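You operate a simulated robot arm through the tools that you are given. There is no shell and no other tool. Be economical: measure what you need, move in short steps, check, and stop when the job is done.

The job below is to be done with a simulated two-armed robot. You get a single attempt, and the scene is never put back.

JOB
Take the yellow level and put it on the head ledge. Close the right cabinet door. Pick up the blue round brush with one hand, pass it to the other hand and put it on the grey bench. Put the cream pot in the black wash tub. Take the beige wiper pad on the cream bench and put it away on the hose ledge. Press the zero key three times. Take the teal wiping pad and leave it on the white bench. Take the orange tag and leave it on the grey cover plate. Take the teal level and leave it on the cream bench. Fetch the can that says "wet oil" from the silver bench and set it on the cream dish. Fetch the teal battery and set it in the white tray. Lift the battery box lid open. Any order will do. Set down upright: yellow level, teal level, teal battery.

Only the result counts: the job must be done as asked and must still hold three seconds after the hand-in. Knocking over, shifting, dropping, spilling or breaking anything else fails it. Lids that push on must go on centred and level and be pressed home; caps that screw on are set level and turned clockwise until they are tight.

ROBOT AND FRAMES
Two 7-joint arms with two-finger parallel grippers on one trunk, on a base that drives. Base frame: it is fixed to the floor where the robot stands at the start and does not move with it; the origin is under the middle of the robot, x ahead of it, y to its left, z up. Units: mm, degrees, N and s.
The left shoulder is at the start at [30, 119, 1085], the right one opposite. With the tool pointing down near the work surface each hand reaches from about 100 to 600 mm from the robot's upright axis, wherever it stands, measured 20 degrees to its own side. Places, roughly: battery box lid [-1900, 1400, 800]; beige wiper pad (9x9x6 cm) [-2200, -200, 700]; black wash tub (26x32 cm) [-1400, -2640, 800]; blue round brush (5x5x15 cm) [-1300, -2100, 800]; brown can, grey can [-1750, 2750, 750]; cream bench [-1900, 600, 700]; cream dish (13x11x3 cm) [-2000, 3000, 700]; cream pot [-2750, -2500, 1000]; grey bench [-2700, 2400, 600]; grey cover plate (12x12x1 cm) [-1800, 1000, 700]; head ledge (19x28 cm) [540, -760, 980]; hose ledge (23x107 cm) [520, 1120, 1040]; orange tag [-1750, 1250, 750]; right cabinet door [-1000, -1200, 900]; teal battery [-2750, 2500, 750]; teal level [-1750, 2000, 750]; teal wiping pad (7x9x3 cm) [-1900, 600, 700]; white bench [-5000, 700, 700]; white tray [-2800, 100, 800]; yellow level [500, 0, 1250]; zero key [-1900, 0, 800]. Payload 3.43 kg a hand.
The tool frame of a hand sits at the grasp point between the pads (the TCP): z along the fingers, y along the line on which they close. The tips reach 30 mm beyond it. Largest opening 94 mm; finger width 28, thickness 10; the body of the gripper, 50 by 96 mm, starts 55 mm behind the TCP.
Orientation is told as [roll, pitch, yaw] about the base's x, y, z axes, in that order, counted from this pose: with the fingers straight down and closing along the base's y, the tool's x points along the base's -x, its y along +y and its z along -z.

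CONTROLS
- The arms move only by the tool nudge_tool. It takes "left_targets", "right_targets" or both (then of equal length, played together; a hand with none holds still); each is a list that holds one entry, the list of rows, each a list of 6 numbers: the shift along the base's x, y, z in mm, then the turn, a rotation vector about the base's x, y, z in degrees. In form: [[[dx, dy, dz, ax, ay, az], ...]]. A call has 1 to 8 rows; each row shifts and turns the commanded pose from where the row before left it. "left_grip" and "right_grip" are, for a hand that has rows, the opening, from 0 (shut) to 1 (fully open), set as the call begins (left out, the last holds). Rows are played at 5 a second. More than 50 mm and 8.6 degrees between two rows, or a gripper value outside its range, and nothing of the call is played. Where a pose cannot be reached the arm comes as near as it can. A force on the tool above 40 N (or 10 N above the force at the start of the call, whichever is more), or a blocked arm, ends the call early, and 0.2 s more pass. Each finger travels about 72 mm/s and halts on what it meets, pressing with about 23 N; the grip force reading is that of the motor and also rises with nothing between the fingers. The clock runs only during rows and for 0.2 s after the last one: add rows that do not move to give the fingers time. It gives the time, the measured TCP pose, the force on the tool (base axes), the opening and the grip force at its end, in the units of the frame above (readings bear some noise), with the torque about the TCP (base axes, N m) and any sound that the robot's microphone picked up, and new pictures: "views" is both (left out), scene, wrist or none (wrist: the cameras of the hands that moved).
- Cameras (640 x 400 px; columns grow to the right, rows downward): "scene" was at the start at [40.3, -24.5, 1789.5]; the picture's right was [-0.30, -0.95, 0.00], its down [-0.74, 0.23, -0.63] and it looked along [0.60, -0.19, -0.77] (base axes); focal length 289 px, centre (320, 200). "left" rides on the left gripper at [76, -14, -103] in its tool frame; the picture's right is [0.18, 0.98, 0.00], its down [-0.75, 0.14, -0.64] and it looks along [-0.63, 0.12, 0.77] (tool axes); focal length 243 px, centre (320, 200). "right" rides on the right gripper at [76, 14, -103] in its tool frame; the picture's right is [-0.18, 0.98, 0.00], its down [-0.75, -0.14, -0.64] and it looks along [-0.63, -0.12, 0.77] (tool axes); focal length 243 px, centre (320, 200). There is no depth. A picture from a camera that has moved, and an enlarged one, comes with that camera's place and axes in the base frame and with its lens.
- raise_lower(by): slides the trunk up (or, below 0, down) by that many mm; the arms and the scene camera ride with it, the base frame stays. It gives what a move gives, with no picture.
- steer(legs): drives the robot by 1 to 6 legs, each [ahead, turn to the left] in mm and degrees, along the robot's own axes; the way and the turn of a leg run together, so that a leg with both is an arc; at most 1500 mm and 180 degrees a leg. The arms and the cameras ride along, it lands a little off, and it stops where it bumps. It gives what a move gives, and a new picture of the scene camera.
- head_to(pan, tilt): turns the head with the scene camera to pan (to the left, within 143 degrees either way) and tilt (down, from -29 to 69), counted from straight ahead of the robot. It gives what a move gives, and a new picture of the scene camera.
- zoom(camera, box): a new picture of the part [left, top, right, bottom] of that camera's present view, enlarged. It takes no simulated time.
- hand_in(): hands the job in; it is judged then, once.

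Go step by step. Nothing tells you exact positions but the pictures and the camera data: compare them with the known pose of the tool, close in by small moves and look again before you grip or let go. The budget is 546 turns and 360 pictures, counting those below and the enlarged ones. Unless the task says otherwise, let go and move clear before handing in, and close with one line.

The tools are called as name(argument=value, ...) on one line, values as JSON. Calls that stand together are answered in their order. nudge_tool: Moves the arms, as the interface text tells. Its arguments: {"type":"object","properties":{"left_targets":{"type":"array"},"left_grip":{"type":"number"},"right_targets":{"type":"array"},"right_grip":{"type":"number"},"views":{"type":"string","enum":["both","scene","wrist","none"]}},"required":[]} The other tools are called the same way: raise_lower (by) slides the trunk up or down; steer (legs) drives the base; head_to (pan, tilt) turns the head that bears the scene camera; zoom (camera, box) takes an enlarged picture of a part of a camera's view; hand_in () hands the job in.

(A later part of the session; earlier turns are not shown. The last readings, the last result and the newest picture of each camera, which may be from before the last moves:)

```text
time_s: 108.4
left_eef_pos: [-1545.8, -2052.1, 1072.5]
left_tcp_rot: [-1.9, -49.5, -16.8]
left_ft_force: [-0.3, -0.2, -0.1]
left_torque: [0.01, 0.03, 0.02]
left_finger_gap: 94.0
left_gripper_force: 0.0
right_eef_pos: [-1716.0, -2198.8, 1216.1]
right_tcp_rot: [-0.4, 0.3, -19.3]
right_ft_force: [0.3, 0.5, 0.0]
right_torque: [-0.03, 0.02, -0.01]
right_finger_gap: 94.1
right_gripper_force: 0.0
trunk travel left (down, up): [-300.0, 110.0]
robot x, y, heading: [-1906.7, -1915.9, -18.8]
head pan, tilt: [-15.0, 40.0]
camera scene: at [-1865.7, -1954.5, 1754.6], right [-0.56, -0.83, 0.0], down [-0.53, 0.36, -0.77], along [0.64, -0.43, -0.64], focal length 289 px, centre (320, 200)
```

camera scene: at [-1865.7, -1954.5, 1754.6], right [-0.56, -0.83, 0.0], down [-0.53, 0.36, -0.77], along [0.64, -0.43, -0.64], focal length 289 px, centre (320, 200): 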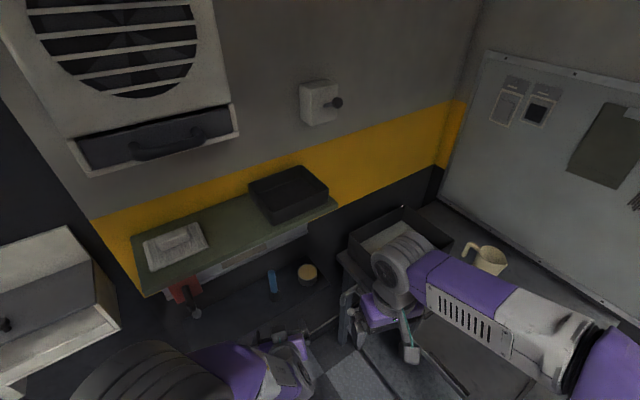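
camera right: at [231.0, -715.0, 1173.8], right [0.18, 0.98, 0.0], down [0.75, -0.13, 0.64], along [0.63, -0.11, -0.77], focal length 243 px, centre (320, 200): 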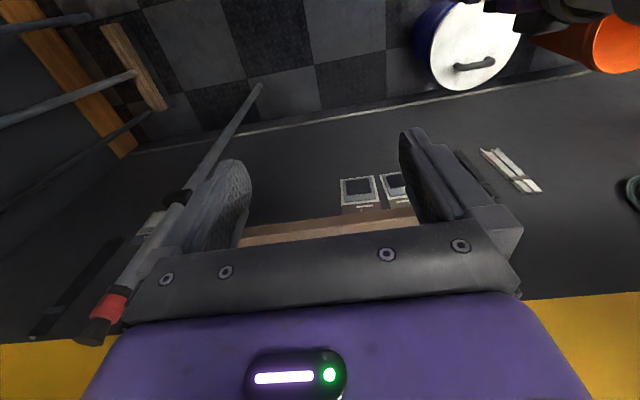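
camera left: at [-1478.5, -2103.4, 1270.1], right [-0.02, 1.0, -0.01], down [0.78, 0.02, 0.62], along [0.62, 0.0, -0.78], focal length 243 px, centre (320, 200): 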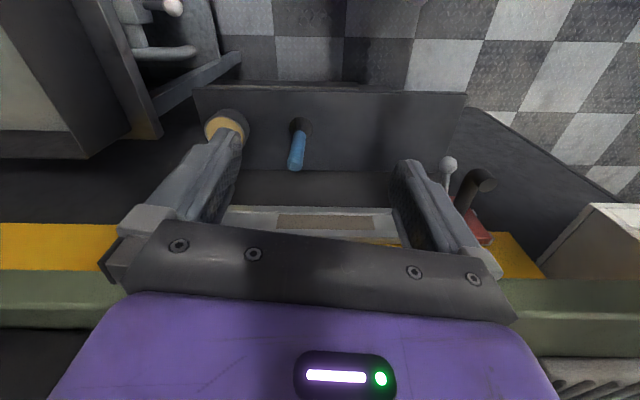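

The tilt goes smoothly and the brush is still standing. I finish the tilt and lower the hand.

nudge_tool(left_targets=[[[0, 0, -30, -2.7, -8, 0], [0, 0, -30, -2.7, -8, 0], [0, 0, -30, -2.7, -8, 0], [0, 0, -30, -2.7, -8, 0], [0, 0, -30, -2.6, -7.7, 0], [0, 0, -35, 0, 0, 0], [0, 0, -35, 0, 0, 0]]])

```text
time_s: 110.0
left_eef_pos: [-1513.8, -2088.9, 856.5]
left_tcp_rot: [-144.8, -88.0, 125.4]
left_ft_force: [-0.3, -1.1, -0.4]
left_torque: [0.0, -0.01, 0.02]
left_finger_gap: 94.0
left_gripper_force: 0.0
left hand out of reach, approached as far as the arm can: row 4, 5
right_eef_pos: [-1716.8, -2197.7, 1216.6]
right_tcp_rot: [-0.6, 0.1, -19.4]
right_ft_force: [-0.4, -0.4, 0.0]
right_torque: [0.05, -0.01, 0.02]
right_finger_gap: 94.0
right_gripper_force: 0.0
trunk travel left (down, up): [-300.0, 110.0]
robot x, y, heading: [-1909.5, -1914.6, -18.8]
head pan, tilt: [-15.0, 40.0]
camera scene: at [-1867.6, -1954.6, 1754.7], right [-0.56, -0.83, 0.0], down [-0.53, 0.36, -0.77], along [0.64, -0.43, -0.64], focal length 289 px, centre (320, 200)
camera left: at [-1613.4, -2069.3, 777.1], right [0.33, 0.92, -0.2], down [-0.57, 0.37, 0.73], along [0.75, -0.13, 0.65], focal length 243 px, centre (320, 200)
```

scene: 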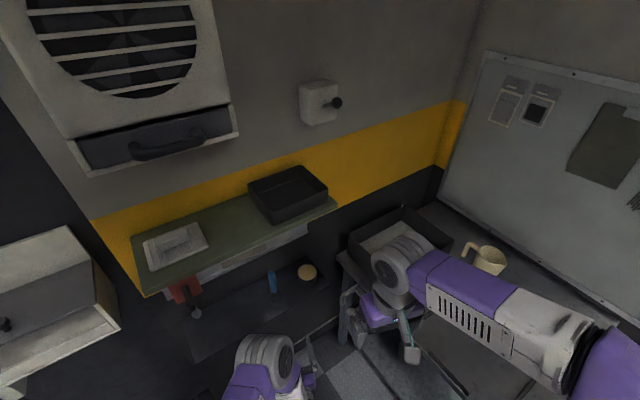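
left: 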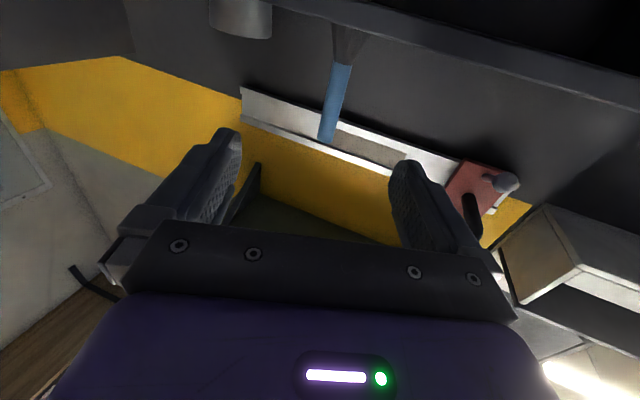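

The left hand is now level and pointing forward. Combining views, the brush top is at (-1285, -2142, 945) and it stands on a shelf at z≈795; I line up in front of its handle at z≈868.

nudge_tool(left_targets=[[[44, -2, 6, 0, 0, 0], [44, -1, 6, 0, 0, 0], [30, -10, 0, 0, 0, 0]]])

zoom(camera="scene", box=[200, 230, 360, 330])

```text
time_s: 110.8
left_eef_pos: [-1395.4, -2101.5, 869.5]
left_tcp_rot: [-143.8, -88.0, 124.5]
left_ft_force: [0.0, 0.1, 0.4]
left_torque: [-0.03, -0.02, 0.01]
left_finger_gap: 94.4
left_gripper_force: 0.0
right_eef_pos: [-1717.4, -2198.6, 1215.7]
right_tcp_rot: [-0.5, 0.2, -19.4]
right_ft_force: [0.6, -0.2, -0.5]
right_torque: [-0.02, -0.01, 0.02]
right_finger_gap: 93.9
right_gripper_force: 0.0
trunk travel left (down, up): [-300.0, 110.0]
robot x, y, heading: [-1907.8, -1914.0, -19.2]
head pan, tilt: [-15.0, 40.0]
camera scene: at [-1867.3, -1954.3, 1754.7], right [-0.56, -0.83, 0.0], down [-0.53, 0.36, -0.77], along [0.64, -0.43, -0.64], focal length 289 px, centre (320, 200)
camera left: at [-1494.4, -2082.0, 790.5], right [0.33, 0.92, -0.2], down [-0.57, 0.37, 0.73], along [0.75, -0.12, 0.65], focal length 243 px, centre (320, 200)
```

scene: 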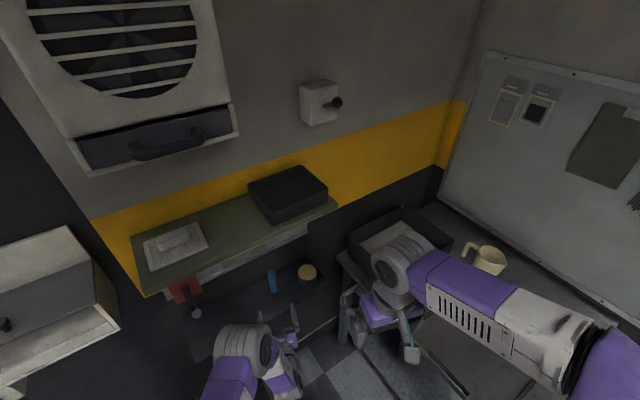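
left: 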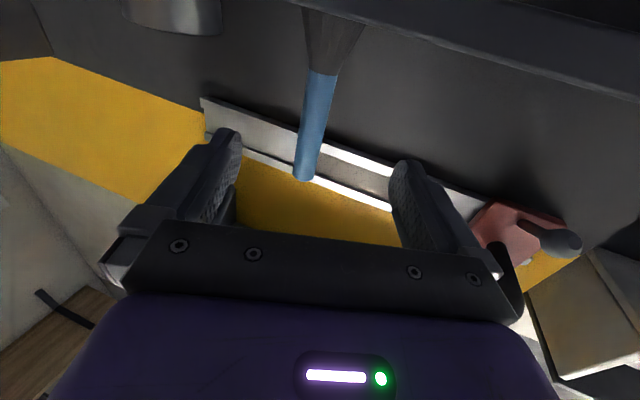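

```text
4.00 times, centred on (280, 280) of scene
camera zoom: at [-1867.3, -1954.3, 1754.7], right [-0.56, -0.83, 0.0], down [-0.53, 0.36, -0.77], along [0.64, -0.43, -0.64], focal length 1158 px, centre (480, -120)
```

zoom: 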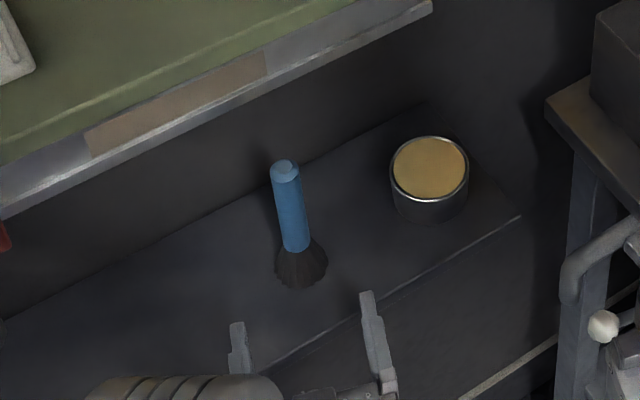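

Lined up: the handle spans z 842–945 at (-1290, -2138). I advance 110 mm and close.

nudge_tool(left_targets=[[[35, -12, 0, 0, 0, 0], [35, -12, 0, 0, 0, 0], [35, -13, 0, 0, 0, 0]]], views="wrist")

```text
time_s: 111.6
left_eef_pos: [-1290.0, -2140.1, 868.0]
left_tcp_rot: [-143.1, -88.2, 123.6]
left_ft_force: [-0.7, 0.3, -1.5]
left_torque: [-0.03, -0.04, 0.02]
left_finger_gap: 94.1
left_gripper_force: 0.1
right_eef_pos: [-1717.1, -2196.4, 1217.4]
right_tcp_rot: [-0.5, 0.3, -19.4]
right_ft_force: [0.1, 1.1, -0.2]
right_torque: [0.01, 0.03, -0.02]
right_finger_gap: 93.8
right_gripper_force: 0.1
trunk travel left (down, up): [-300.0, 110.0]
robot x, y, heading: [-1907.4, -1914.5, -19.0]
head pan, tilt: [-15.0, 40.0]
camera left: at [-1388.9, -2120.7, 788.7], right [0.33, 0.92, -0.2], down [-0.57, 0.37, 0.73], along [0.75, -0.13, 0.65], focal length 243 px, centre (320, 200)
```

left: 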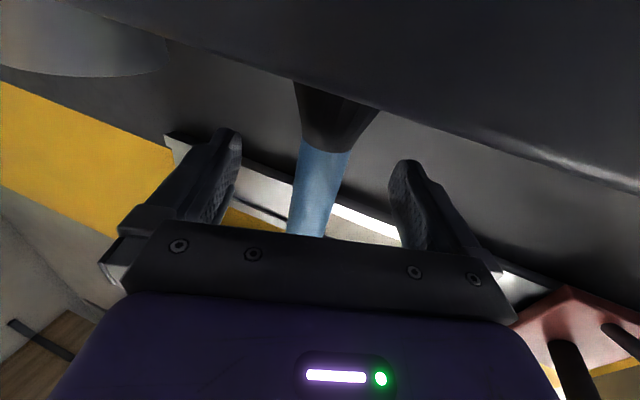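

The handle is between the fingers. I close and then lift a little.

nudge_tool(left_targets=[[[0, 0, 0, 0, 0, 0], [0, 0, 0, 0, 0, 0], [0, 0, 0, 0, 0, 0], [0, 0, 0, 0, 0, 0], [0, 0, 0, 0, 0, 0]]], left_grip=0, views="none")

nudge_tool(left_targets=[[[0, 0, 20, 0, 0, 0], [0, 0, 20, 0, 0, 0]]], views="wrist")

```text
time_s: 112.8
left_eef_pos: [-1289.1, -2139.0, 868.1]
left_tcp_rot: [-144.0, -88.1, 124.6]
left_ft_force: [-0.5, 0.4, 1.0]
left_torque: [0.0, -0.05, 0.0]
left_finger_gap: 27.8
left_gripper_force: 22.9
right_eef_pos: [-1717.9, -2196.7, 1215.7]
right_tcp_rot: [-0.5, 0.1, -19.4]
right_ft_force: [0.9, 0.6, 0.0]
right_torque: [0.0, 0.0, -0.06]
right_finger_gap: 93.7
right_gripper_force: 0.1
trunk travel left (down, up): [-300.0, 110.0]
robot x, y, heading: [-1908.7, -1913.0, -18.9]
head pan, tilt: [-15.0, 40.0]
```

```text
time_s: 113.4
left_eef_pos: [-1290.7, -2138.7, 908.9]
left_tcp_rot: [-143.7, -88.2, 124.4]
left_ft_force: [1.3, -0.1, 0.2]
left_torque: [-0.03, 0.02, -0.03]
left_finger_gap: 27.9
left_gripper_force: 22.8
right_eef_pos: [-1718.1, -2198.3, 1216.3]
right_tcp_rot: [-0.4, 0.0, -19.4]
right_ft_force: [-0.2, 0.1, -0.1]
right_torque: [-0.03, -0.02, 0.01]
right_finger_gap: 93.8
right_gripper_force: 0.0
trunk travel left (down, up): [-300.0, 110.0]
robot x, y, heading: [-1908.8, -1918.5, -18.9]
head pan, tilt: [-15.0, 40.0]
camera left: at [-1390.1, -2119.9, 829.3], right [0.33, 0.92, -0.2], down [-0.57, 0.37, 0.73], along [0.75, -0.13, 0.65], focal length 243 px, centre (320, 200)
```

left: 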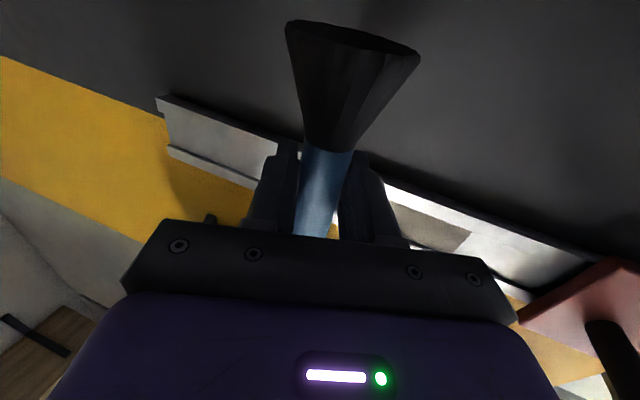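

The brush is held. I pull it out from under the ledge and back the robot into open space for the hand-over.

nudge_tool(left_targets=[[[-40, 14, 0, 0, 0, 0], [-40, 14, 0, 0, 0, 0], [-40, 14, 0, 0, 0, 0], [-40, 14, 0, 0, 0, 0]]], views="none")

steer(legs=[[-250, 0]])

head_to(pan=0, tilt=55)

```text
time_s: 114.4
left_eef_pos: [-1449.4, -2077.4, 910.0]
left_tcp_rot: [-144.6, -88.0, 125.3]
left_ft_force: [-0.4, -0.2, -0.9]
left_torque: [0.02, 0.02, -0.01]
left_finger_gap: 28.1
left_gripper_force: 23.2
right_eef_pos: [-1717.1, -2197.4, 1216.3]
right_tcp_rot: [-0.5, 0.1, -19.3]
right_ft_force: [0.7, 0.2, 0.1]
right_torque: [0.0, -0.04, -0.02]
right_finger_gap: 94.0
right_gripper_force: 0.2
trunk travel left (down, up): [-300.0, 110.0]
robot x, y, heading: [-1908.4, -1909.4, -18.9]
head pan, tilt: [-15.0, 40.0]
```

```text
time_s: 116.2
left_eef_pos: [-1692.1, -1995.6, 910.2]
left_tcp_rot: [-144.2, -88.0, 125.0]
left_ft_force: [0.4, -0.7, -0.4]
left_torque: [-0.02, 0.01, 0.02]
left_finger_gap: 27.9
left_gripper_force: 23.1
right_eef_pos: [-1961.1, -2112.9, 1217.1]
right_tcp_rot: [-0.5, 0.1, -19.3]
right_ft_force: [0.1, -0.4, 0.0]
right_torque: [-0.05, -0.01, 0.0]
right_finger_gap: 93.9
right_gripper_force: 0.0
trunk travel left (down, up): [-300.0, 110.0]
robot x, y, heading: [-2149.0, -1832.8, -19.0]
head pan, tilt: [-15.0, 40.0]
camera scene: at [-2111.8, -1870.9, 1754.7], right [-0.56, -0.83, 0.0], down [-0.53, 0.36, -0.77], along [0.64, -0.43, -0.64], focal length 289 px, centre (320, 200)
```

scene: 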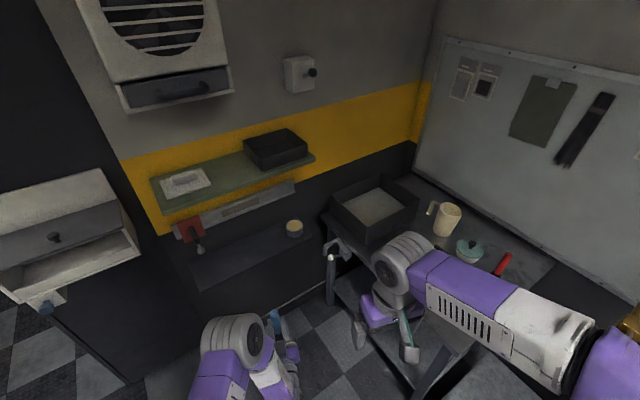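

```text
time_s: 117.0
left_eef_pos: [-1692.3, -1995.4, 910.9]
left_tcp_rot: [-143.4, -88.1, 124.2]
left_ft_force: [0.5, -0.7, -0.7]
left_torque: [0.0, 0.0, 0.01]
left_finger_gap: 28.1
left_gripper_force: 23.0
right_eef_pos: [-1959.2, -2114.3, 1216.8]
right_tcp_rot: [-0.5, 0.2, -19.3]
right_ft_force: [-0.2, -0.2, 0.2]
right_torque: [0.0, -0.01, 0.0]
right_finger_gap: 94.0
right_gripper_force: 0.0
trunk travel left (down, up): [-300.0, 110.0]
robot x, y, heading: [-2149.2, -1832.7, -18.9]
head pan, tilt: [0.0, 55.0]
camera scene: at [-2113.0, -1847.3, 1734.1], right [-0.32, -0.95, 0.0], down [-0.78, 0.26, -0.57], along [0.54, -0.19, -0.82], focal length 289 px, centre (320, 200)
```

scene: 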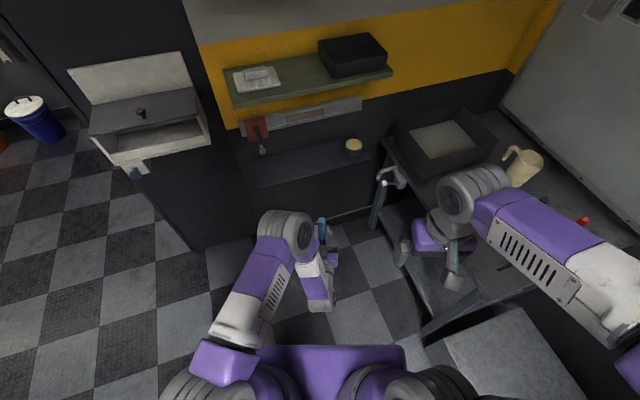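

Brush is in the left hand in open space, top at about (-1690, -1996, 985). I bring the right hand above it.

nudge_tool(right_targets=[[[44.5, 19.8, -5, 0, 0, 0], [44.5, 19.8, -5, 0, 0, 0], [44.5, 19.8, -5, 0, 0, 0], [44.5, 19.8, -5, 0, 0, 0], [44.5, 19.8, -5, 0, 0, 0], [44.5, 19.8, -5, 0, 0, 0], [0, 0, -30, 0, 0, 0], [0, 0, -30, 0, 0, 0]]])

```text
time_s: 118.8
left_eef_pos: [-1691.9, -1995.0, 911.1]
left_tcp_rot: [-142.6, -88.1, 123.3]
left_ft_force: [-0.4, -0.3, -0.9]
left_torque: [0.03, 0.02, 0.01]
left_finger_gap: 27.7
left_gripper_force: 23.1
right_eef_pos: [-1691.1, -1995.0, 1127.3]
right_tcp_rot: [-0.6, 0.2, -19.2]
right_ft_force: [0.3, -0.8, 0.0]
right_torque: [-0.03, -0.01, -0.01]
right_finger_gap: 94.2
right_gripper_force: 0.1
trunk travel left (down, up): [-300.0, 110.0]
robot x, y, heading: [-2151.6, -1832.5, -19.1]
head pan, tilt: [0.0, 55.0]
camera scene: at [-2112.2, -1846.9, 1734.0], right [-0.32, -0.95, 0.0], down [-0.78, 0.26, -0.57], along [0.54, -0.18, -0.82], focal length 289 px, centre (320, 200)
camera right: at [-1757.2, -1956.3, 1229.2], right [0.5, 0.87, -0.01], down [0.67, -0.38, 0.64], along [0.55, -0.33, -0.77], focal length 243 px, centre (320, 200)
```

scene: 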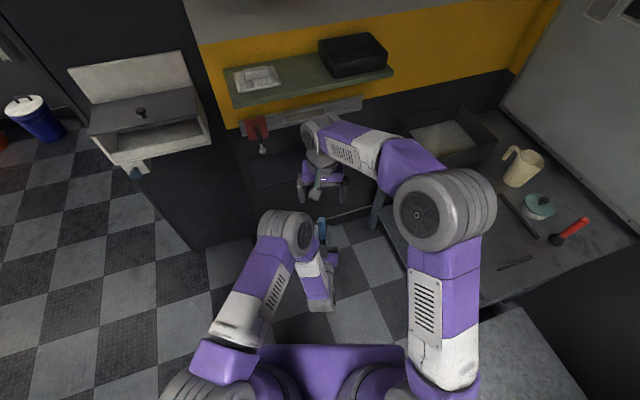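
right: 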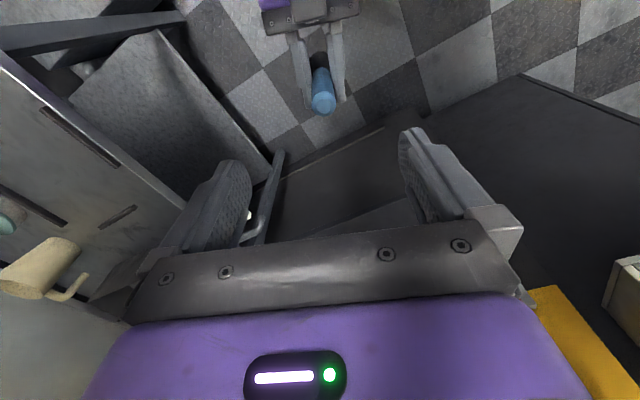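

Perfectly above the brush top. I descend to z≈962 and look before gripping.

nudge_tool(right_targets=[[[0, 0, -45, 0, 0, 0], [0, 0, -45, 0, 0, 0], [0, 0, -45, 0, 0, 0], [1, -1, -29, 0, 0, 0]]], views="wrist")

```text
time_s: 119.8
left_eef_pos: [-1691.9, -1994.5, 910.0]
left_tcp_rot: [-143.4, -88.1, 124.2]
left_ft_force: [0.0, -0.2, -0.8]
left_torque: [0.01, -0.02, -0.02]
left_finger_gap: 27.4
left_gripper_force: 23.2
right_eef_pos: [-1689.8, -1995.4, 962.3]
right_tcp_rot: [-0.5, 0.2, -19.3]
right_ft_force: [-0.5, 0.3, -0.2]
right_torque: [0.01, 0.03, -0.02]
right_finger_gap: 93.9
right_gripper_force: 0.1
trunk travel left (down, up): [-300.0, 110.0]
robot x, y, heading: [-2146.9, -1828.6, -19.0]
head pan, tilt: [0.0, 55.0]
camera right: at [-1755.8, -1957.1, 1065.6], right [0.5, 0.87, -0.01], down [0.67, -0.38, 0.64], along [0.55, -0.33, -0.77], focal length 243 px, centre (320, 200)
```

right: 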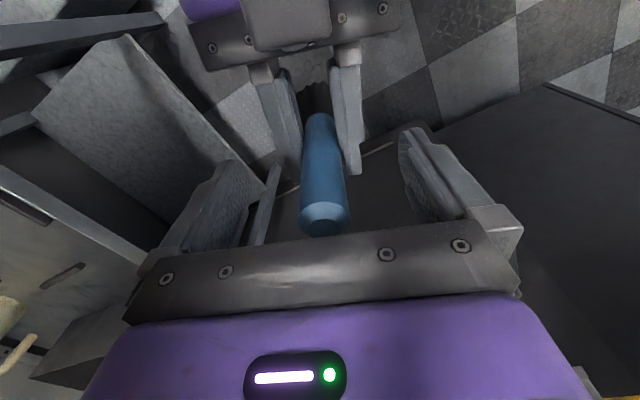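

The handle top sits between the right fingers. I close the right hand, then open the left.

nudge_tool(right_targets=[[[0, 0, 0, 0, 0, 0], [0, 0, 0, 0, 0, 0], [0, 0, 0, 0, 0, 0], [0, 0, 0, 0, 0, 0], [0, 0, 0, 0, 0, 0]]], right_grip=0, views="none")

nudge_tool(left_targets=[[[0, 0, 0, 0, 0, 0], [0, 0, 0, 0, 0, 0], [0, 0, 0, 0, 0, 0], [0, 0, 0, 0, 0, 0], [0, 0, 0, 0, 0, 0]]], left_grip=1, views="none")

nudge_tool(right_targets=[[[0, 0, 40, 0, 0, 0], [0, 0, 40, 0, 0, 0], [0, 0, 40, 0, 0, 0], [0, 0, 40, 0, 0, 0]]])

```text
time_s: 121.0
left_eef_pos: [-1693.7, -1996.4, 911.4]
left_tcp_rot: [-143.2, -88.2, 123.9]
left_ft_force: [-2.3, -3.1, 0.2]
left_torque: [0.4, -0.22, 0.02]
left_finger_gap: 27.7
left_gripper_force: 22.7
right_eef_pos: [-1690.2, -1995.1, 964.1]
right_tcp_rot: [-0.5, 0.0, -19.3]
right_ft_force: [1.9, 3.9, -0.6]
right_torque: [-0.25, 0.12, -0.01]
right_finger_gap: 24.0
right_gripper_force: 23.0
trunk travel left (down, up): [-300.0, 110.0]
robot x, y, heading: [-2150.9, -1832.0, -18.8]
head pan, tilt: [0.0, 55.0]
```

```text
time_s: 122.2
left_eef_pos: [-1693.0, -1994.2, 910.3]
left_tcp_rot: [-143.7, -88.1, 124.4]
left_ft_force: [-0.7, -0.7, -0.7]
left_torque: [-0.02, 0.0, 0.0]
left_finger_gap: 94.2
left_gripper_force: 0.1
right_eef_pos: [-1689.6, -1995.3, 963.2]
right_tcp_rot: [-0.5, 0.1, -19.3]
right_ft_force: [0.0, -0.3, 0.5]
right_torque: [0.03, 0.01, 0.02]
right_finger_gap: 23.8
right_gripper_force: 23.0
trunk travel left (down, up): [-300.0, 110.0]
robot x, y, heading: [-2150.3, -1831.0, -19.0]
head pan, tilt: [0.0, 55.0]
```

```text
time_s: 123.2
left_eef_pos: [-1693.4, -1995.3, 910.8]
left_tcp_rot: [-144.2, -88.1, 124.7]
left_ft_force: [0.0, -0.1, 0.6]
left_torque: [0.02, 0.01, 0.0]
left_finger_gap: 93.8
left_gripper_force: 0.0
right_eef_pos: [-1692.1, -1996.8, 1123.0]
right_tcp_rot: [-0.5, 0.1, -19.3]
right_ft_force: [0.1, -0.1, -0.3]
right_torque: [0.02, 0.0, 0.0]
right_finger_gap: 23.8
right_gripper_force: 22.8
trunk travel left (down, up): [-300.0, 110.0]
robot x, y, heading: [-2149.3, -1830.9, -18.7]
head pan, tilt: [0.0, 55.0]
camera scene: at [-2113.9, -1846.9, 1734.1], right [-0.32, -0.95, 0.0], down [-0.78, 0.26, -0.57], along [0.54, -0.18, -0.82], focal length 289 px, centre (320, 200)
camera right: at [-1758.0, -1958.0, 1225.7], right [0.5, 0.87, -0.01], down [0.67, -0.38, 0.64], along [0.55, -0.33, -0.77], focal length 243 px, centre (320, 200)
```

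scene: 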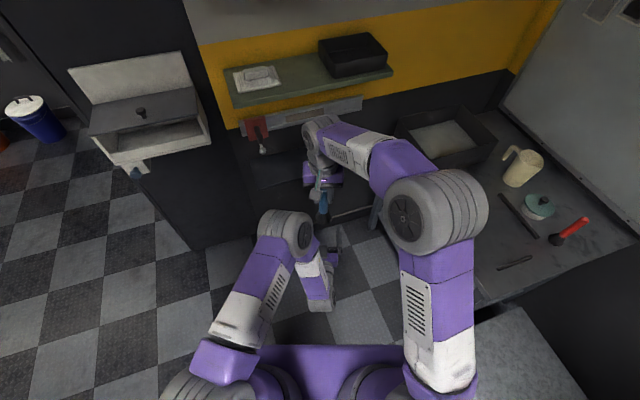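
right: 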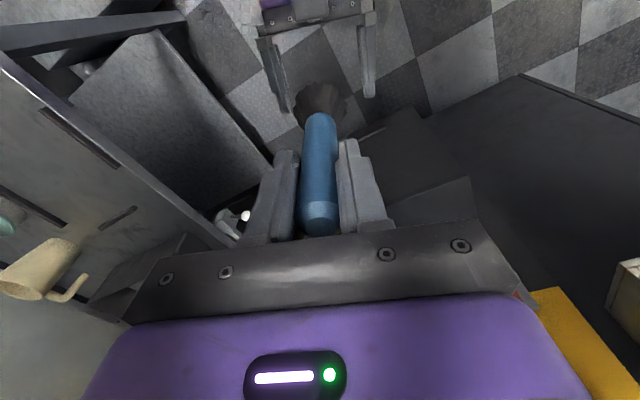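

Hand-over done: the right hand holds the brush. I move the right arm back to its side and turn the left hand down again.

nudge_tool(right_targets=[[[-40, -27, 0, 0, 0, 0], [-40, -27, 0, 0, 0, 0], [-40, -27, 0, 0, 0, 0], [-40, -27, 0, 0, 0, 0], [-40, -27, 0, 0, 0, 0]]], views="none")

nudge_tool(left_targets=[[[-10, 10, 20, 2.7, 8, 0], [-10, 10, 20, 2.7, 8, 0], [-10, 10, 20, 2.7, 8, 0], [-10, 10, 20, 2.7, 8, 0], [-10, 10, 20, 2.7, 8, 0], [-10, 10, 20, 2.7, 8, 0], [0, 0, 0, 2.7, 8, 0], [0, 0, 0, 2.7, 8, 0]]], views="none")

nudge_tool(left_targets=[[[0, 0, 0, 2.7, 8, 0], [0, 0, 0, 2.7, 8, 0], [0, 0, 0, 1.9, 5.5, 0]]], views="scene")

```text
time_s: 124.4
left_eef_pos: [-1693.6, -1995.3, 911.3]
left_tcp_rot: [-145.4, -88.1, 126.1]
left_ft_force: [0.4, 0.0, 0.1]
left_torque: [-0.01, 0.04, 0.0]
left_finger_gap: 94.1
left_gripper_force: 0.0
right_eef_pos: [-1894.5, -2133.9, 1118.6]
right_tcp_rot: [-0.5, 0.0, -19.3]
right_ft_force: [0.2, -0.8, -2.1]
right_torque: [-0.01, 0.02, 0.01]
right_finger_gap: 23.9
right_gripper_force: 23.1
trunk travel left (down, up): [-300.0, 110.0]
robot x, y, heading: [-2153.3, -1832.5, -18.6]
head pan, tilt: [0.0, 55.0]
```

```text
time_s: 126.2
left_eef_pos: [-1751.6, -1933.4, 1031.3]
left_tcp_rot: [-1.1, -23.9, -17.6]
left_ft_force: [-0.2, 0.4, -0.1]
left_torque: [-0.01, -0.01, 0.01]
left_finger_gap: 94.1
left_gripper_force: 0.0
right_eef_pos: [-1892.1, -2134.0, 1119.5]
right_tcp_rot: [-0.5, 0.1, -19.3]
right_ft_force: [0.2, -0.2, -0.8]
right_torque: [0.02, -0.05, -0.01]
right_finger_gap: 23.8
right_gripper_force: 23.2
trunk travel left (down, up): [-300.0, 110.0]
robot x, y, heading: [-2148.6, -1828.5, -18.8]
head pan, tilt: [0.0, 55.0]
```

```text
time_s: 127.0
left_eef_pos: [-1752.0, -1935.2, 1030.4]
left_tcp_rot: [-0.7, -1.2, -17.4]
left_ft_force: [-0.5, 0.3, 1.0]
left_torque: [-0.02, 0.0, -0.03]
left_finger_gap: 94.2
left_gripper_force: 0.1
right_eef_pos: [-1892.7, -2133.5, 1117.6]
right_tcp_rot: [-0.5, 0.3, -19.3]
right_ft_force: [0.8, -0.7, -0.9]
right_torque: [0.05, -0.03, 0.01]
right_finger_gap: 23.8
right_gripper_force: 23.2
trunk travel left (down, up): [-300.0, 110.0]
robot x, y, heading: [-2151.7, -1827.5, -18.8]
head pan, tilt: [0.0, 55.0]
camera scene: at [-2112.9, -1847.4, 1734.0], right [-0.32, -0.95, 0.0], down [-0.78, 0.26, -0.57], along [0.54, -0.18, -0.82], focal length 289 px, centre (320, 200)
```

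scene: 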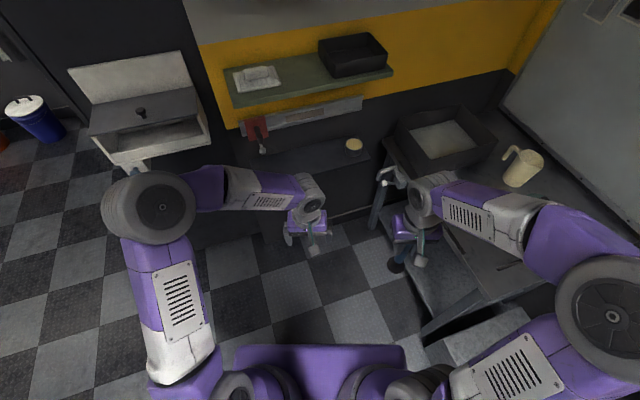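

Now I drive to the brown bench for the cream pot, with the brush kept in the right hand.

steer(legs=[[0, -155], [620, 0], [0, 84]])

head_to(pan=5, tilt=45)

```text
time_s: 140.4
left_eef_pos: [-2725.8, -2336.3, 1031.8]
left_tcp_rot: [-0.6, -1.3, -86.5]
left_ft_force: [-0.6, -0.2, 0.7]
left_torque: [0.03, -0.01, -0.01]
left_finger_gap: 93.9
left_gripper_force: 0.1
right_eef_pos: [-2959.9, -2276.9, 1119.8]
right_tcp_rot: [-0.4, 0.1, -88.2]
right_ft_force: [0.4, -1.0, -1.2]
right_torque: [-0.01, 0.01, 0.01]
right_finger_gap: 23.5
right_gripper_force: 22.3
trunk travel left (down, up): [-300.0, 110.0]
robot x, y, heading: [-2772.1, -1926.6, -87.7]
head pan, tilt: [0.0, 55.0]
camera scene: at [-2773.0, -1970.9, 1734.0], right [-1.0, -0.04, 0.0], down [-0.03, 0.82, -0.57], along [0.02, -0.57, -0.82], focal length 289 px, centre (320, 200)
```

scene: 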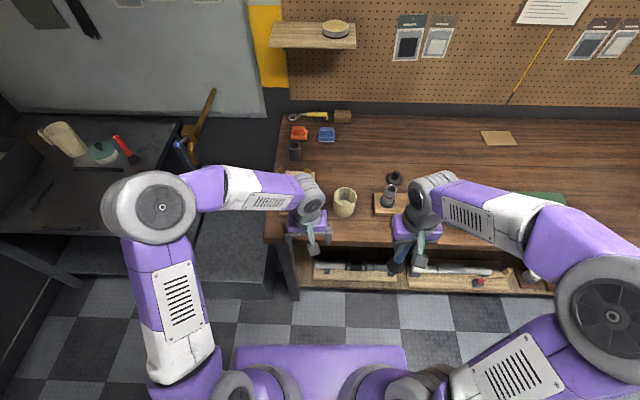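

```text
time_s: 141.1
left_eef_pos: [-2724.7, -2335.6, 1030.7]
left_tcp_rot: [-0.6, -1.1, -86.4]
left_ft_force: [0.6, 0.4, 0.3]
left_torque: [0.02, -0.03, -0.04]
left_finger_gap: 94.0
left_gripper_force: 0.1
right_eef_pos: [-2960.1, -2276.8, 1120.5]
right_tcp_rot: [-0.5, 0.1, -88.2]
right_ft_force: [0.3, 0.2, -0.7]
right_torque: [-0.04, -0.04, 0.02]
right_finger_gap: 23.8
right_gripper_force: 23.0
trunk travel left (down, up): [-300.0, 110.0]
robot x, y, heading: [-2768.7, -1922.7, -87.7]
head pan, tilt: [5.0, 45.0]
camera scene: at [-2765.8, -1979.5, 1747.4], right [-0.99, -0.13, 0.0], down [-0.09, 0.7, -0.71], along [0.09, -0.7, -0.71], focal length 289 px, centre (320, 200)
```

scene: 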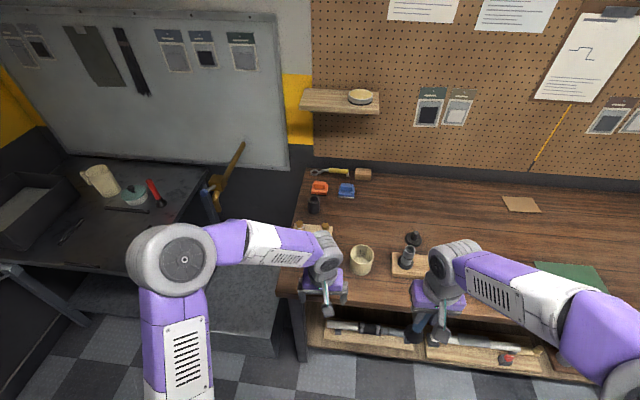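

The cream pot is right by the left hand. I raise the left hand and look with its camera.

nudge_tool(left_targets=[[[0, 0, 40, 0, 0, 0], [-30, -20, 30, 0, 0, 0], [-30, -20, 0, 0, 0, 0]]])

```text
time_s: 141.9
left_eef_pos: [-2787.3, -2377.0, 1100.9]
left_tcp_rot: [-0.5, -1.2, -86.4]
left_ft_force: [0.7, 0.7, 0.6]
left_torque: [0.0, -0.01, 0.03]
left_finger_gap: 93.9
left_gripper_force: 0.2
right_eef_pos: [-2960.3, -2278.4, 1118.9]
right_tcp_rot: [-0.5, 0.3, -88.2]
right_ft_force: [0.1, -0.2, -0.6]
right_torque: [-0.07, -0.03, 0.0]
right_finger_gap: 23.6
right_gripper_force: 23.1
trunk travel left (down, up): [-300.0, 110.0]
robot x, y, heading: [-2772.9, -1924.5, -87.6]
head pan, tilt: [5.0, 45.0]
camera scene: at [-2766.7, -1980.1, 1747.4], right [-0.99, -0.13, 0.0], down [-0.09, 0.7, -0.71], along [0.09, -0.7, -0.71], focal length 289 px, centre (320, 200)
camera left: at [-2804.7, -2299.0, 1201.7], right [0.97, 0.24, -0.01], down [0.19, -0.73, 0.66], along [0.15, -0.64, -0.75], focal length 243 px, centre (320, 200)
```

scene: 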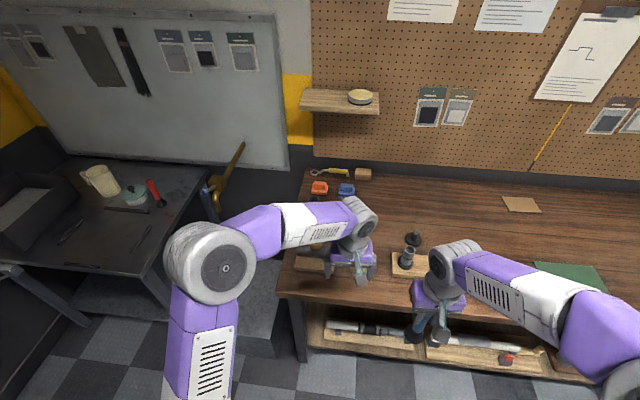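
left: 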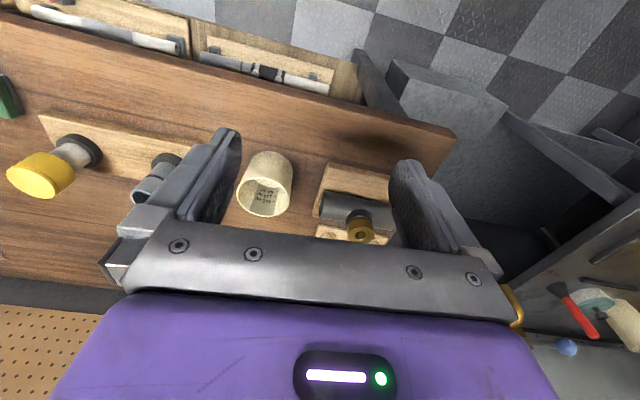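

Bench top is at z≈855 with its front edge at y≈-2413; the pot is near (-2830, -2525). I drive 90 mm closer and bring the left hand above it.

steer(legs=[[100, 0]])

nudge_tool(left_targets=[[[-15, -20, -25, 0, 1, -3], [-20, -20, -25, 0, 0, 0]]])

```text
time_s: 143.0
left_eef_pos: [-2781.8, -2474.0, 1100.7]
left_tcp_rot: [-0.6, -1.2, -86.4]
left_ft_force: [0.1, 0.9, -0.3]
left_torque: [0.0, -0.02, -0.03]
left_finger_gap: 94.2
left_gripper_force: 0.0
right_eef_pos: [-2956.2, -2373.6, 1119.7]
right_tcp_rot: [-0.4, 0.2, -88.1]
right_ft_force: [0.1, -0.6, -0.4]
right_torque: [-0.01, -0.03, 0.01]
right_finger_gap: 23.7
right_gripper_force: 22.9
trunk travel left (down, up): [-300.0, 110.0]
robot x, y, heading: [-2769.1, -2019.7, -87.6]
head pan, tilt: [5.0, 45.0]
camera scene: at [-2761.6, -2076.6, 1747.5], right [-0.99, -0.13, 0.0], down [-0.09, 0.7, -0.71], along [0.09, -0.7, -0.71], focal length 289 px, centre (320, 200)
```

scene: 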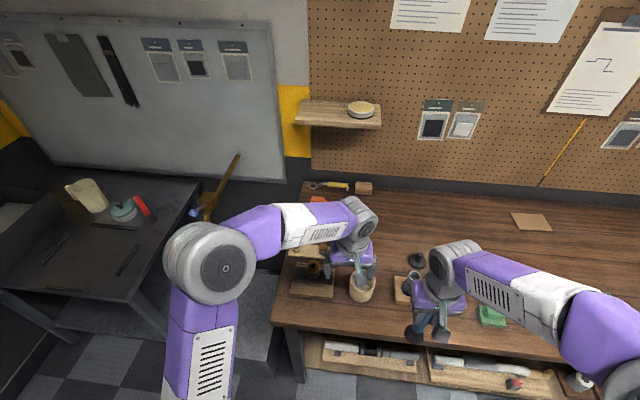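

```text
time_s: 143.6
left_eef_pos: [-2819.3, -2513.6, 1050.9]
left_tcp_rot: [-1.6, -1.2, -89.4]
left_ft_force: [0.0, 0.5, 0.1]
left_torque: [0.03, -0.03, 0.01]
left_finger_gap: 94.0
left_gripper_force: 0.0
right_eef_pos: [-2956.8, -2374.9, 1119.8]
right_tcp_rot: [-0.5, 0.2, -88.1]
right_ft_force: [0.4, -0.5, -0.6]
right_torque: [-0.02, 0.0, 0.03]
right_finger_gap: 23.2
right_gripper_force: 22.9
trunk travel left (down, up): [-300.0, 110.0]
robot x, y, heading: [-2768.1, -2023.4, -87.5]
head pan, tilt: [5.0, 45.0]
camera scene: at [-2763.0, -2077.5, 1747.4], right [-0.99, -0.13, 0.0], down [-0.09, 0.7, -0.71], along [0.09, -0.7, -0.71], focal length 289 px, centre (320, 200)
camera left: at [-2831.0, -2435.2, 1151.2], right [0.98, 0.19, -0.03], down [0.17, -0.74, 0.65], along [0.1, -0.65, -0.76], focal length 243 px, centre (320, 200)
```

scene: 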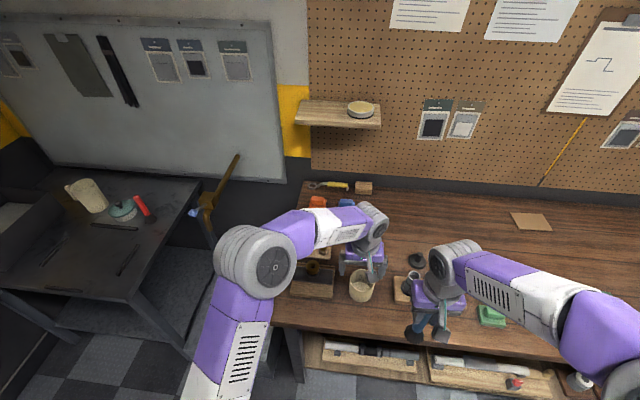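
left: 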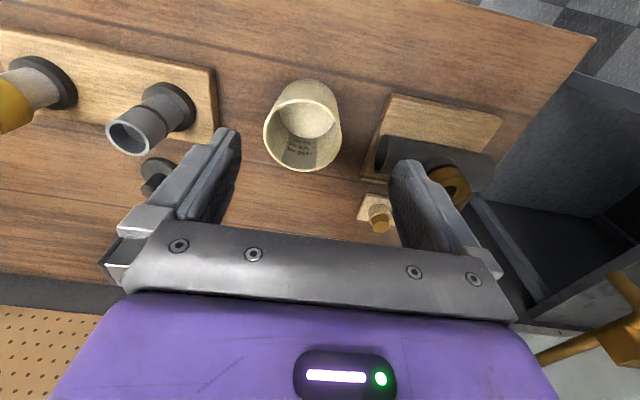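

I centre and lower a little more to get a second sight of the rim.

nudge_tool(left_targets=[[[-14, -15, -30, 0, 1, 0]]], views="wrist")

```text
time_s: 144.0
left_eef_pos: [-2834.2, -2528.7, 1021.0]
left_tcp_rot: [-2.6, -1.2, -89.5]
left_ft_force: [0.0, 0.1, 1.0]
left_torque: [0.01, -0.01, 0.0]
left_finger_gap: 94.2
left_gripper_force: 0.1
right_eef_pos: [-2956.8, -2375.1, 1118.3]
right_tcp_rot: [-0.6, 0.2, -88.2]
right_ft_force: [0.4, -0.9, -1.3]
right_torque: [0.05, 0.01, -0.01]
right_finger_gap: 23.5
right_gripper_force: 22.8
trunk travel left (down, up): [-300.0, 110.0]
robot x, y, heading: [-2768.3, -2022.8, -87.6]
head pan, tilt: [5.0, 45.0]
camera left: at [-2844.1, -2450.8, 1122.5], right [0.98, 0.19, -0.05], down [0.18, -0.74, 0.65], along [0.09, -0.65, -0.76], focal length 243 px, centre (320, 200)
```

left: 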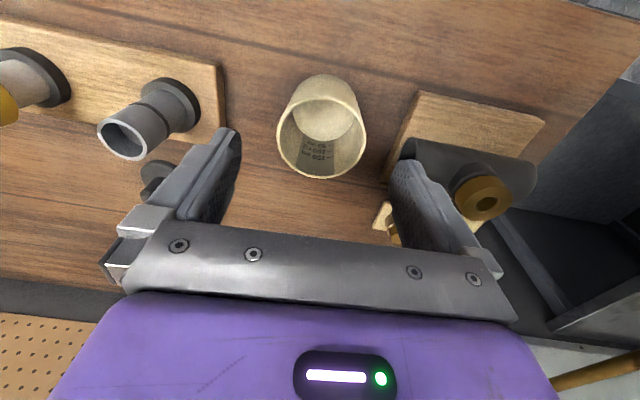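

Rim: about 80 mm wide, centre near (-2834, -2551, 918). I level the hand, move over the pot and look again.

nudge_tool(left_targets=[[[0, -10, -20, 1.2, -2.6, 0], [0, -12, -20, 0, 0, 0], [0, 0, -12, 0, 0, 0]]], views="wrist")

```text
time_s: 144.8
left_eef_pos: [-2829.1, -2550.9, 969.5]
left_tcp_rot: [-0.1, 0.0, -89.3]
left_ft_force: [0.3, 0.7, -0.3]
left_torque: [0.01, -0.01, 0.02]
left_finger_gap: 94.0
left_gripper_force: 0.0
right_eef_pos: [-2955.5, -2373.7, 1119.7]
right_tcp_rot: [-0.5, 0.1, -88.0]
right_ft_force: [-0.3, 0.1, -0.8]
right_torque: [0.02, 0.02, 0.01]
right_finger_gap: 23.5
right_gripper_force: 23.1
trunk travel left (down, up): [-300.0, 110.0]
robot x, y, heading: [-2765.3, -2028.2, -87.7]
head pan, tilt: [5.0, 45.0]
camera left: at [-2845.5, -2473.7, 1071.2], right [0.98, 0.19, 0.0], down [0.15, -0.75, 0.64], along [0.13, -0.63, -0.77], focal length 243 px, centre (320, 200)
```

left: 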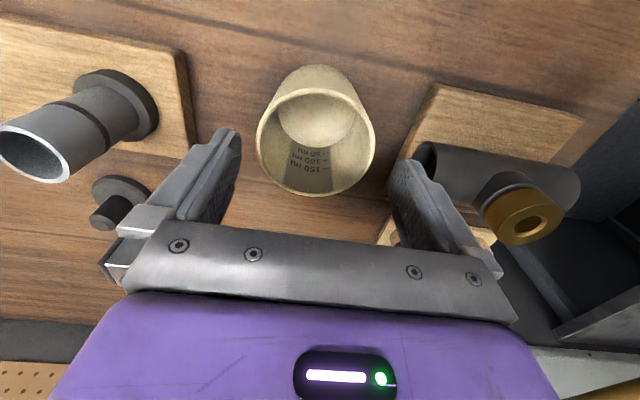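

Good: pot centre (-2832, -2549), rim z≈918, neighbours clear. I descend and close.

nudge_tool(left_targets=[[[-3, 1, -30, 0, 0, 0], [0, 0, -31, 0, 0, 0]]], views="wrist")

nudge_tool(left_targets=[[[0, 0, 0, 0, 0, 0], [0, 0, 0, 0, 0, 0], [0, 0, 0, 0, 0, 0]]], left_grip=0, views="none")

```text
time_s: 145.4
left_eef_pos: [-2832.8, -2549.9, 908.4]
left_tcp_rot: [0.0, -0.1, -89.5]
left_ft_force: [0.8, -0.3, 0.9]
left_torque: [0.01, 0.0, -0.03]
left_finger_gap: 94.2
left_gripper_force: 0.0
right_eef_pos: [-2955.9, -2374.5, 1120.0]
right_tcp_rot: [-0.6, 0.3, -88.1]
right_ft_force: [0.1, 0.4, 0.0]
right_torque: [0.0, 0.04, 0.02]
right_finger_gap: 23.8
right_gripper_force: 23.5
trunk travel left (down, up): [-300.0, 110.0]
robot x, y, heading: [-2769.1, -2021.4, -87.8]
head pan, tilt: [5.0, 45.0]
camera left: at [-2847.6, -2472.9, 1009.8], right [0.98, 0.19, 0.0], down [0.15, -0.75, 0.64], along [0.12, -0.63, -0.77], focal length 243 px, centre (320, 200)
```

left: 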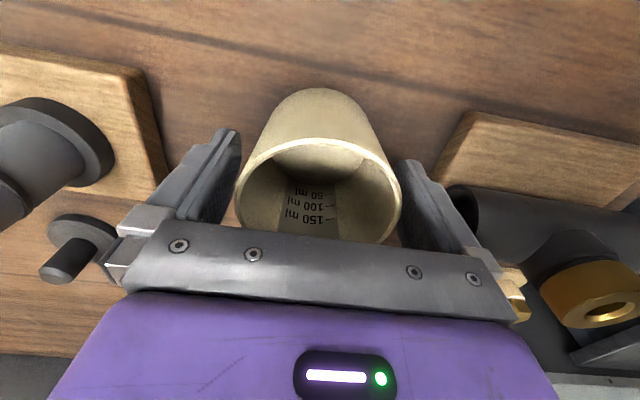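

```text
time_s: 146.2
left_eef_pos: [-2832.8, -2549.3, 907.0]
left_tcp_rot: [0.0, -0.1, -89.3]
left_ft_force: [-0.7, 0.0, 0.5]
left_torque: [-0.03, -0.03, 0.0]
left_finger_gap: 78.8
left_gripper_force: 22.6
right_eef_pos: [-2955.9, -2372.9, 1119.2]
right_tcp_rot: [-0.6, 0.1, -88.1]
right_ft_force: [0.2, 0.1, -1.0]
right_torque: [-0.03, 0.02, -0.01]
right_finger_gap: 23.8
right_gripper_force: 23.3
trunk travel left (down, up): [-300.0, 110.0]
robot x, y, heading: [-2770.3, -2026.5, -87.5]
head pan, tilt: [5.0, 45.0]
```

The pot is gripped. I lift it, retract, raise the right hand too, and then drive toward the tub by a way that keeps the arms clear of the green ledge.

nudge_tool(left_targets=[[[0, 0, 40, 0, 0, 0], [0, 0, 40, 0, 0, 0], [0, 10, 40, 0, 0, 0], [20, 40, 10, 0, 0, 0], [20, 40, 10, 0, 0, 0], [20, 30, 10, 0, 0, 0]]], right_targets=[[[0, 0, 20, 0, 0, 0], [0, 0, 20, 0, 0, 0], [0, 10, 20, 0, 0, 0], [0, 10, 20, 0, 0, 0], [0, 10, 20, 0, 0, 0], [0, 10, 0, 0, 0, 0]]], views="wrist")

steer(legs=[[-250, 0], [0, 93.5], [780, 0], [0, -71]])

```text
time_s: 147.6
left_eef_pos: [-2773.1, -2427.7, 1059.4]
left_tcp_rot: [-0.1, -0.2, -89.4]
left_ft_force: [-0.5, 0.0, -0.3]
left_torque: [0.01, 0.02, 0.03]
left_finger_gap: 78.8
left_gripper_force: 22.9
right_eef_pos: [-2955.2, -2332.7, 1219.5]
right_tcp_rot: [-0.7, 0.1, -88.1]
right_ft_force: [-0.2, -0.3, -1.1]
right_torque: [0.0, 0.0, 0.02]
right_finger_gap: 23.5
right_gripper_force: 22.9
trunk travel left (down, up): [-300.0, 110.0]
robot x, y, heading: [-2772.0, -2018.5, -87.8]
head pan, tilt: [5.0, 45.0]
camera right: at [-2941.6, -2256.6, 1321.6], right [0.99, -0.15, -0.01], down [-0.11, -0.76, 0.64], along [-0.11, -0.63, -0.77], focal length 243 px, centre (320, 200)
camera left: at [-2788.3, -2351.7, 1161.1], right [0.98, 0.19, 0.0], down [0.15, -0.75, 0.64], along [0.12, -0.63, -0.77], focal length 243 px, centre (320, 200)
```

right: 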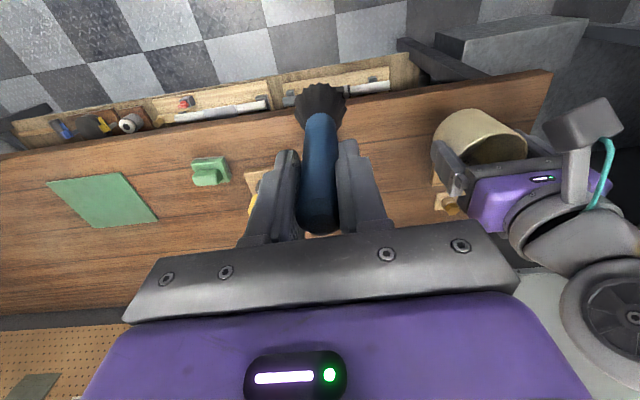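
left: 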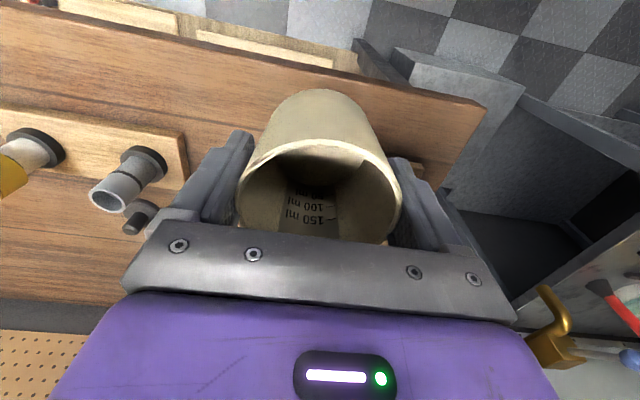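

```text
time_s: 160.3
left_eef_pos: [-1850.3, -2068.3, 1057.7]
left_tcp_rot: [0.0, 0.0, -67.0]
left_ft_force: [0.4, 1.3, -0.4]
left_torque: [0.02, 0.04, 0.03]
left_finger_gap: 79.2
left_gripper_force: 23.5
right_eef_pos: [-2054.8, -2048.0, 1219.2]
right_tcp_rot: [-0.4, 0.2, -65.9]
right_ft_force: [0.0, 1.1, -0.8]
right_torque: [-0.02, -0.02, 0.0]
right_finger_gap: 23.6
right_gripper_force: 23.2
trunk travel left (down, up): [-300.0, 110.0]
robot x, y, heading: [-1998.7, -1692.6, -65.3]
head pan, tilt: [5.0, 45.0]
camera scene: at [-1973.5, -1735.6, 1747.5], right [-0.87, -0.49, 0.0], down [-0.35, 0.61, -0.71], along [0.35, -0.61, -0.71], focal length 289 px, centre (320, 200)
```

scene: 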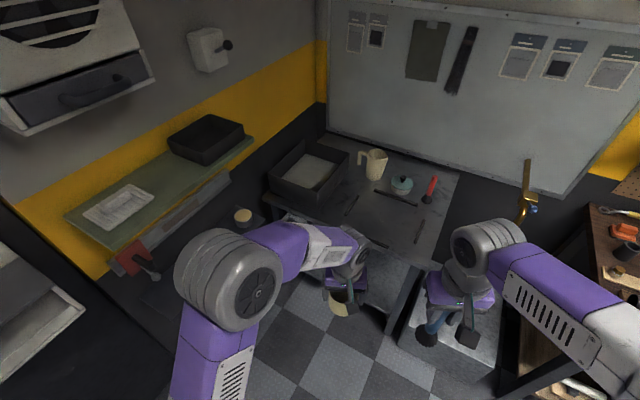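

I drive ahead toward the tub.

steer(legs=[[460, 0]])

head_to(pan=15, tilt=50)

```text
time_s: 163.1
left_eef_pos: [-1660.4, -2485.4, 1058.1]
left_tcp_rot: [0.0, 0.0, -67.3]
left_ft_force: [0.2, -0.3, -0.1]
left_torque: [0.05, -0.03, 0.01]
left_finger_gap: 79.1
left_gripper_force: 23.4
right_eef_pos: [-1865.6, -2466.5, 1218.7]
right_tcp_rot: [-0.4, 0.2, -66.0]
right_ft_force: [-0.4, -1.2, -0.2]
right_torque: [0.01, -0.01, 0.01]
right_finger_gap: 23.7
right_gripper_force: 23.0
trunk travel left (down, up): [-300.0, 110.0]
robot x, y, heading: [-1808.3, -2106.8, -65.6]
head pan, tilt: [5.0, 45.0]
camera scene: at [-1782.9, -2153.3, 1747.4], right [-0.87, -0.49, 0.0], down [-0.35, 0.62, -0.71], along [0.35, -0.62, -0.71], focal length 289 px, centre (320, 200)
```

scene: 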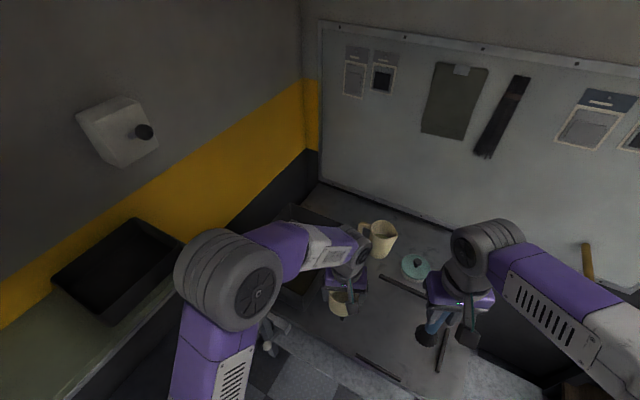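

```text
time_s: 163.8
left_eef_pos: [-1660.9, -2486.9, 1059.2]
left_tcp_rot: [-0.1, 0.0, -67.3]
left_ft_force: [-0.1, -0.8, -0.3]
left_torque: [0.01, -0.04, 0.0]
left_finger_gap: 78.9
left_gripper_force: 22.8
right_eef_pos: [-1864.5, -2465.6, 1218.9]
right_tcp_rot: [-0.6, 0.1, -66.1]
right_ft_force: [0.0, 0.0, -1.5]
right_torque: [0.01, 0.01, 0.0]
right_finger_gap: 23.7
right_gripper_force: 23.2
trunk travel left (down, up): [-300.0, 110.0]
robot x, y, heading: [-1806.2, -2110.7, -65.5]
head pan, tilt: [15.0, 50.0]
camera scene: at [-1774.2, -2141.5, 1740.6], right [-0.77, -0.64, 0.0], down [-0.49, 0.59, -0.64], along [0.41, -0.5, -0.77], focal length 289 px, centre (320, 200)
```

scene: 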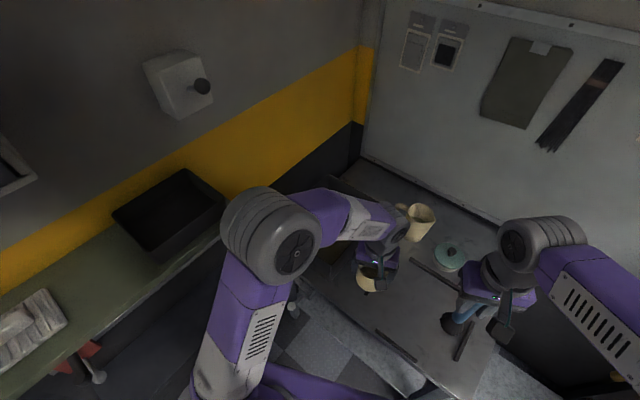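

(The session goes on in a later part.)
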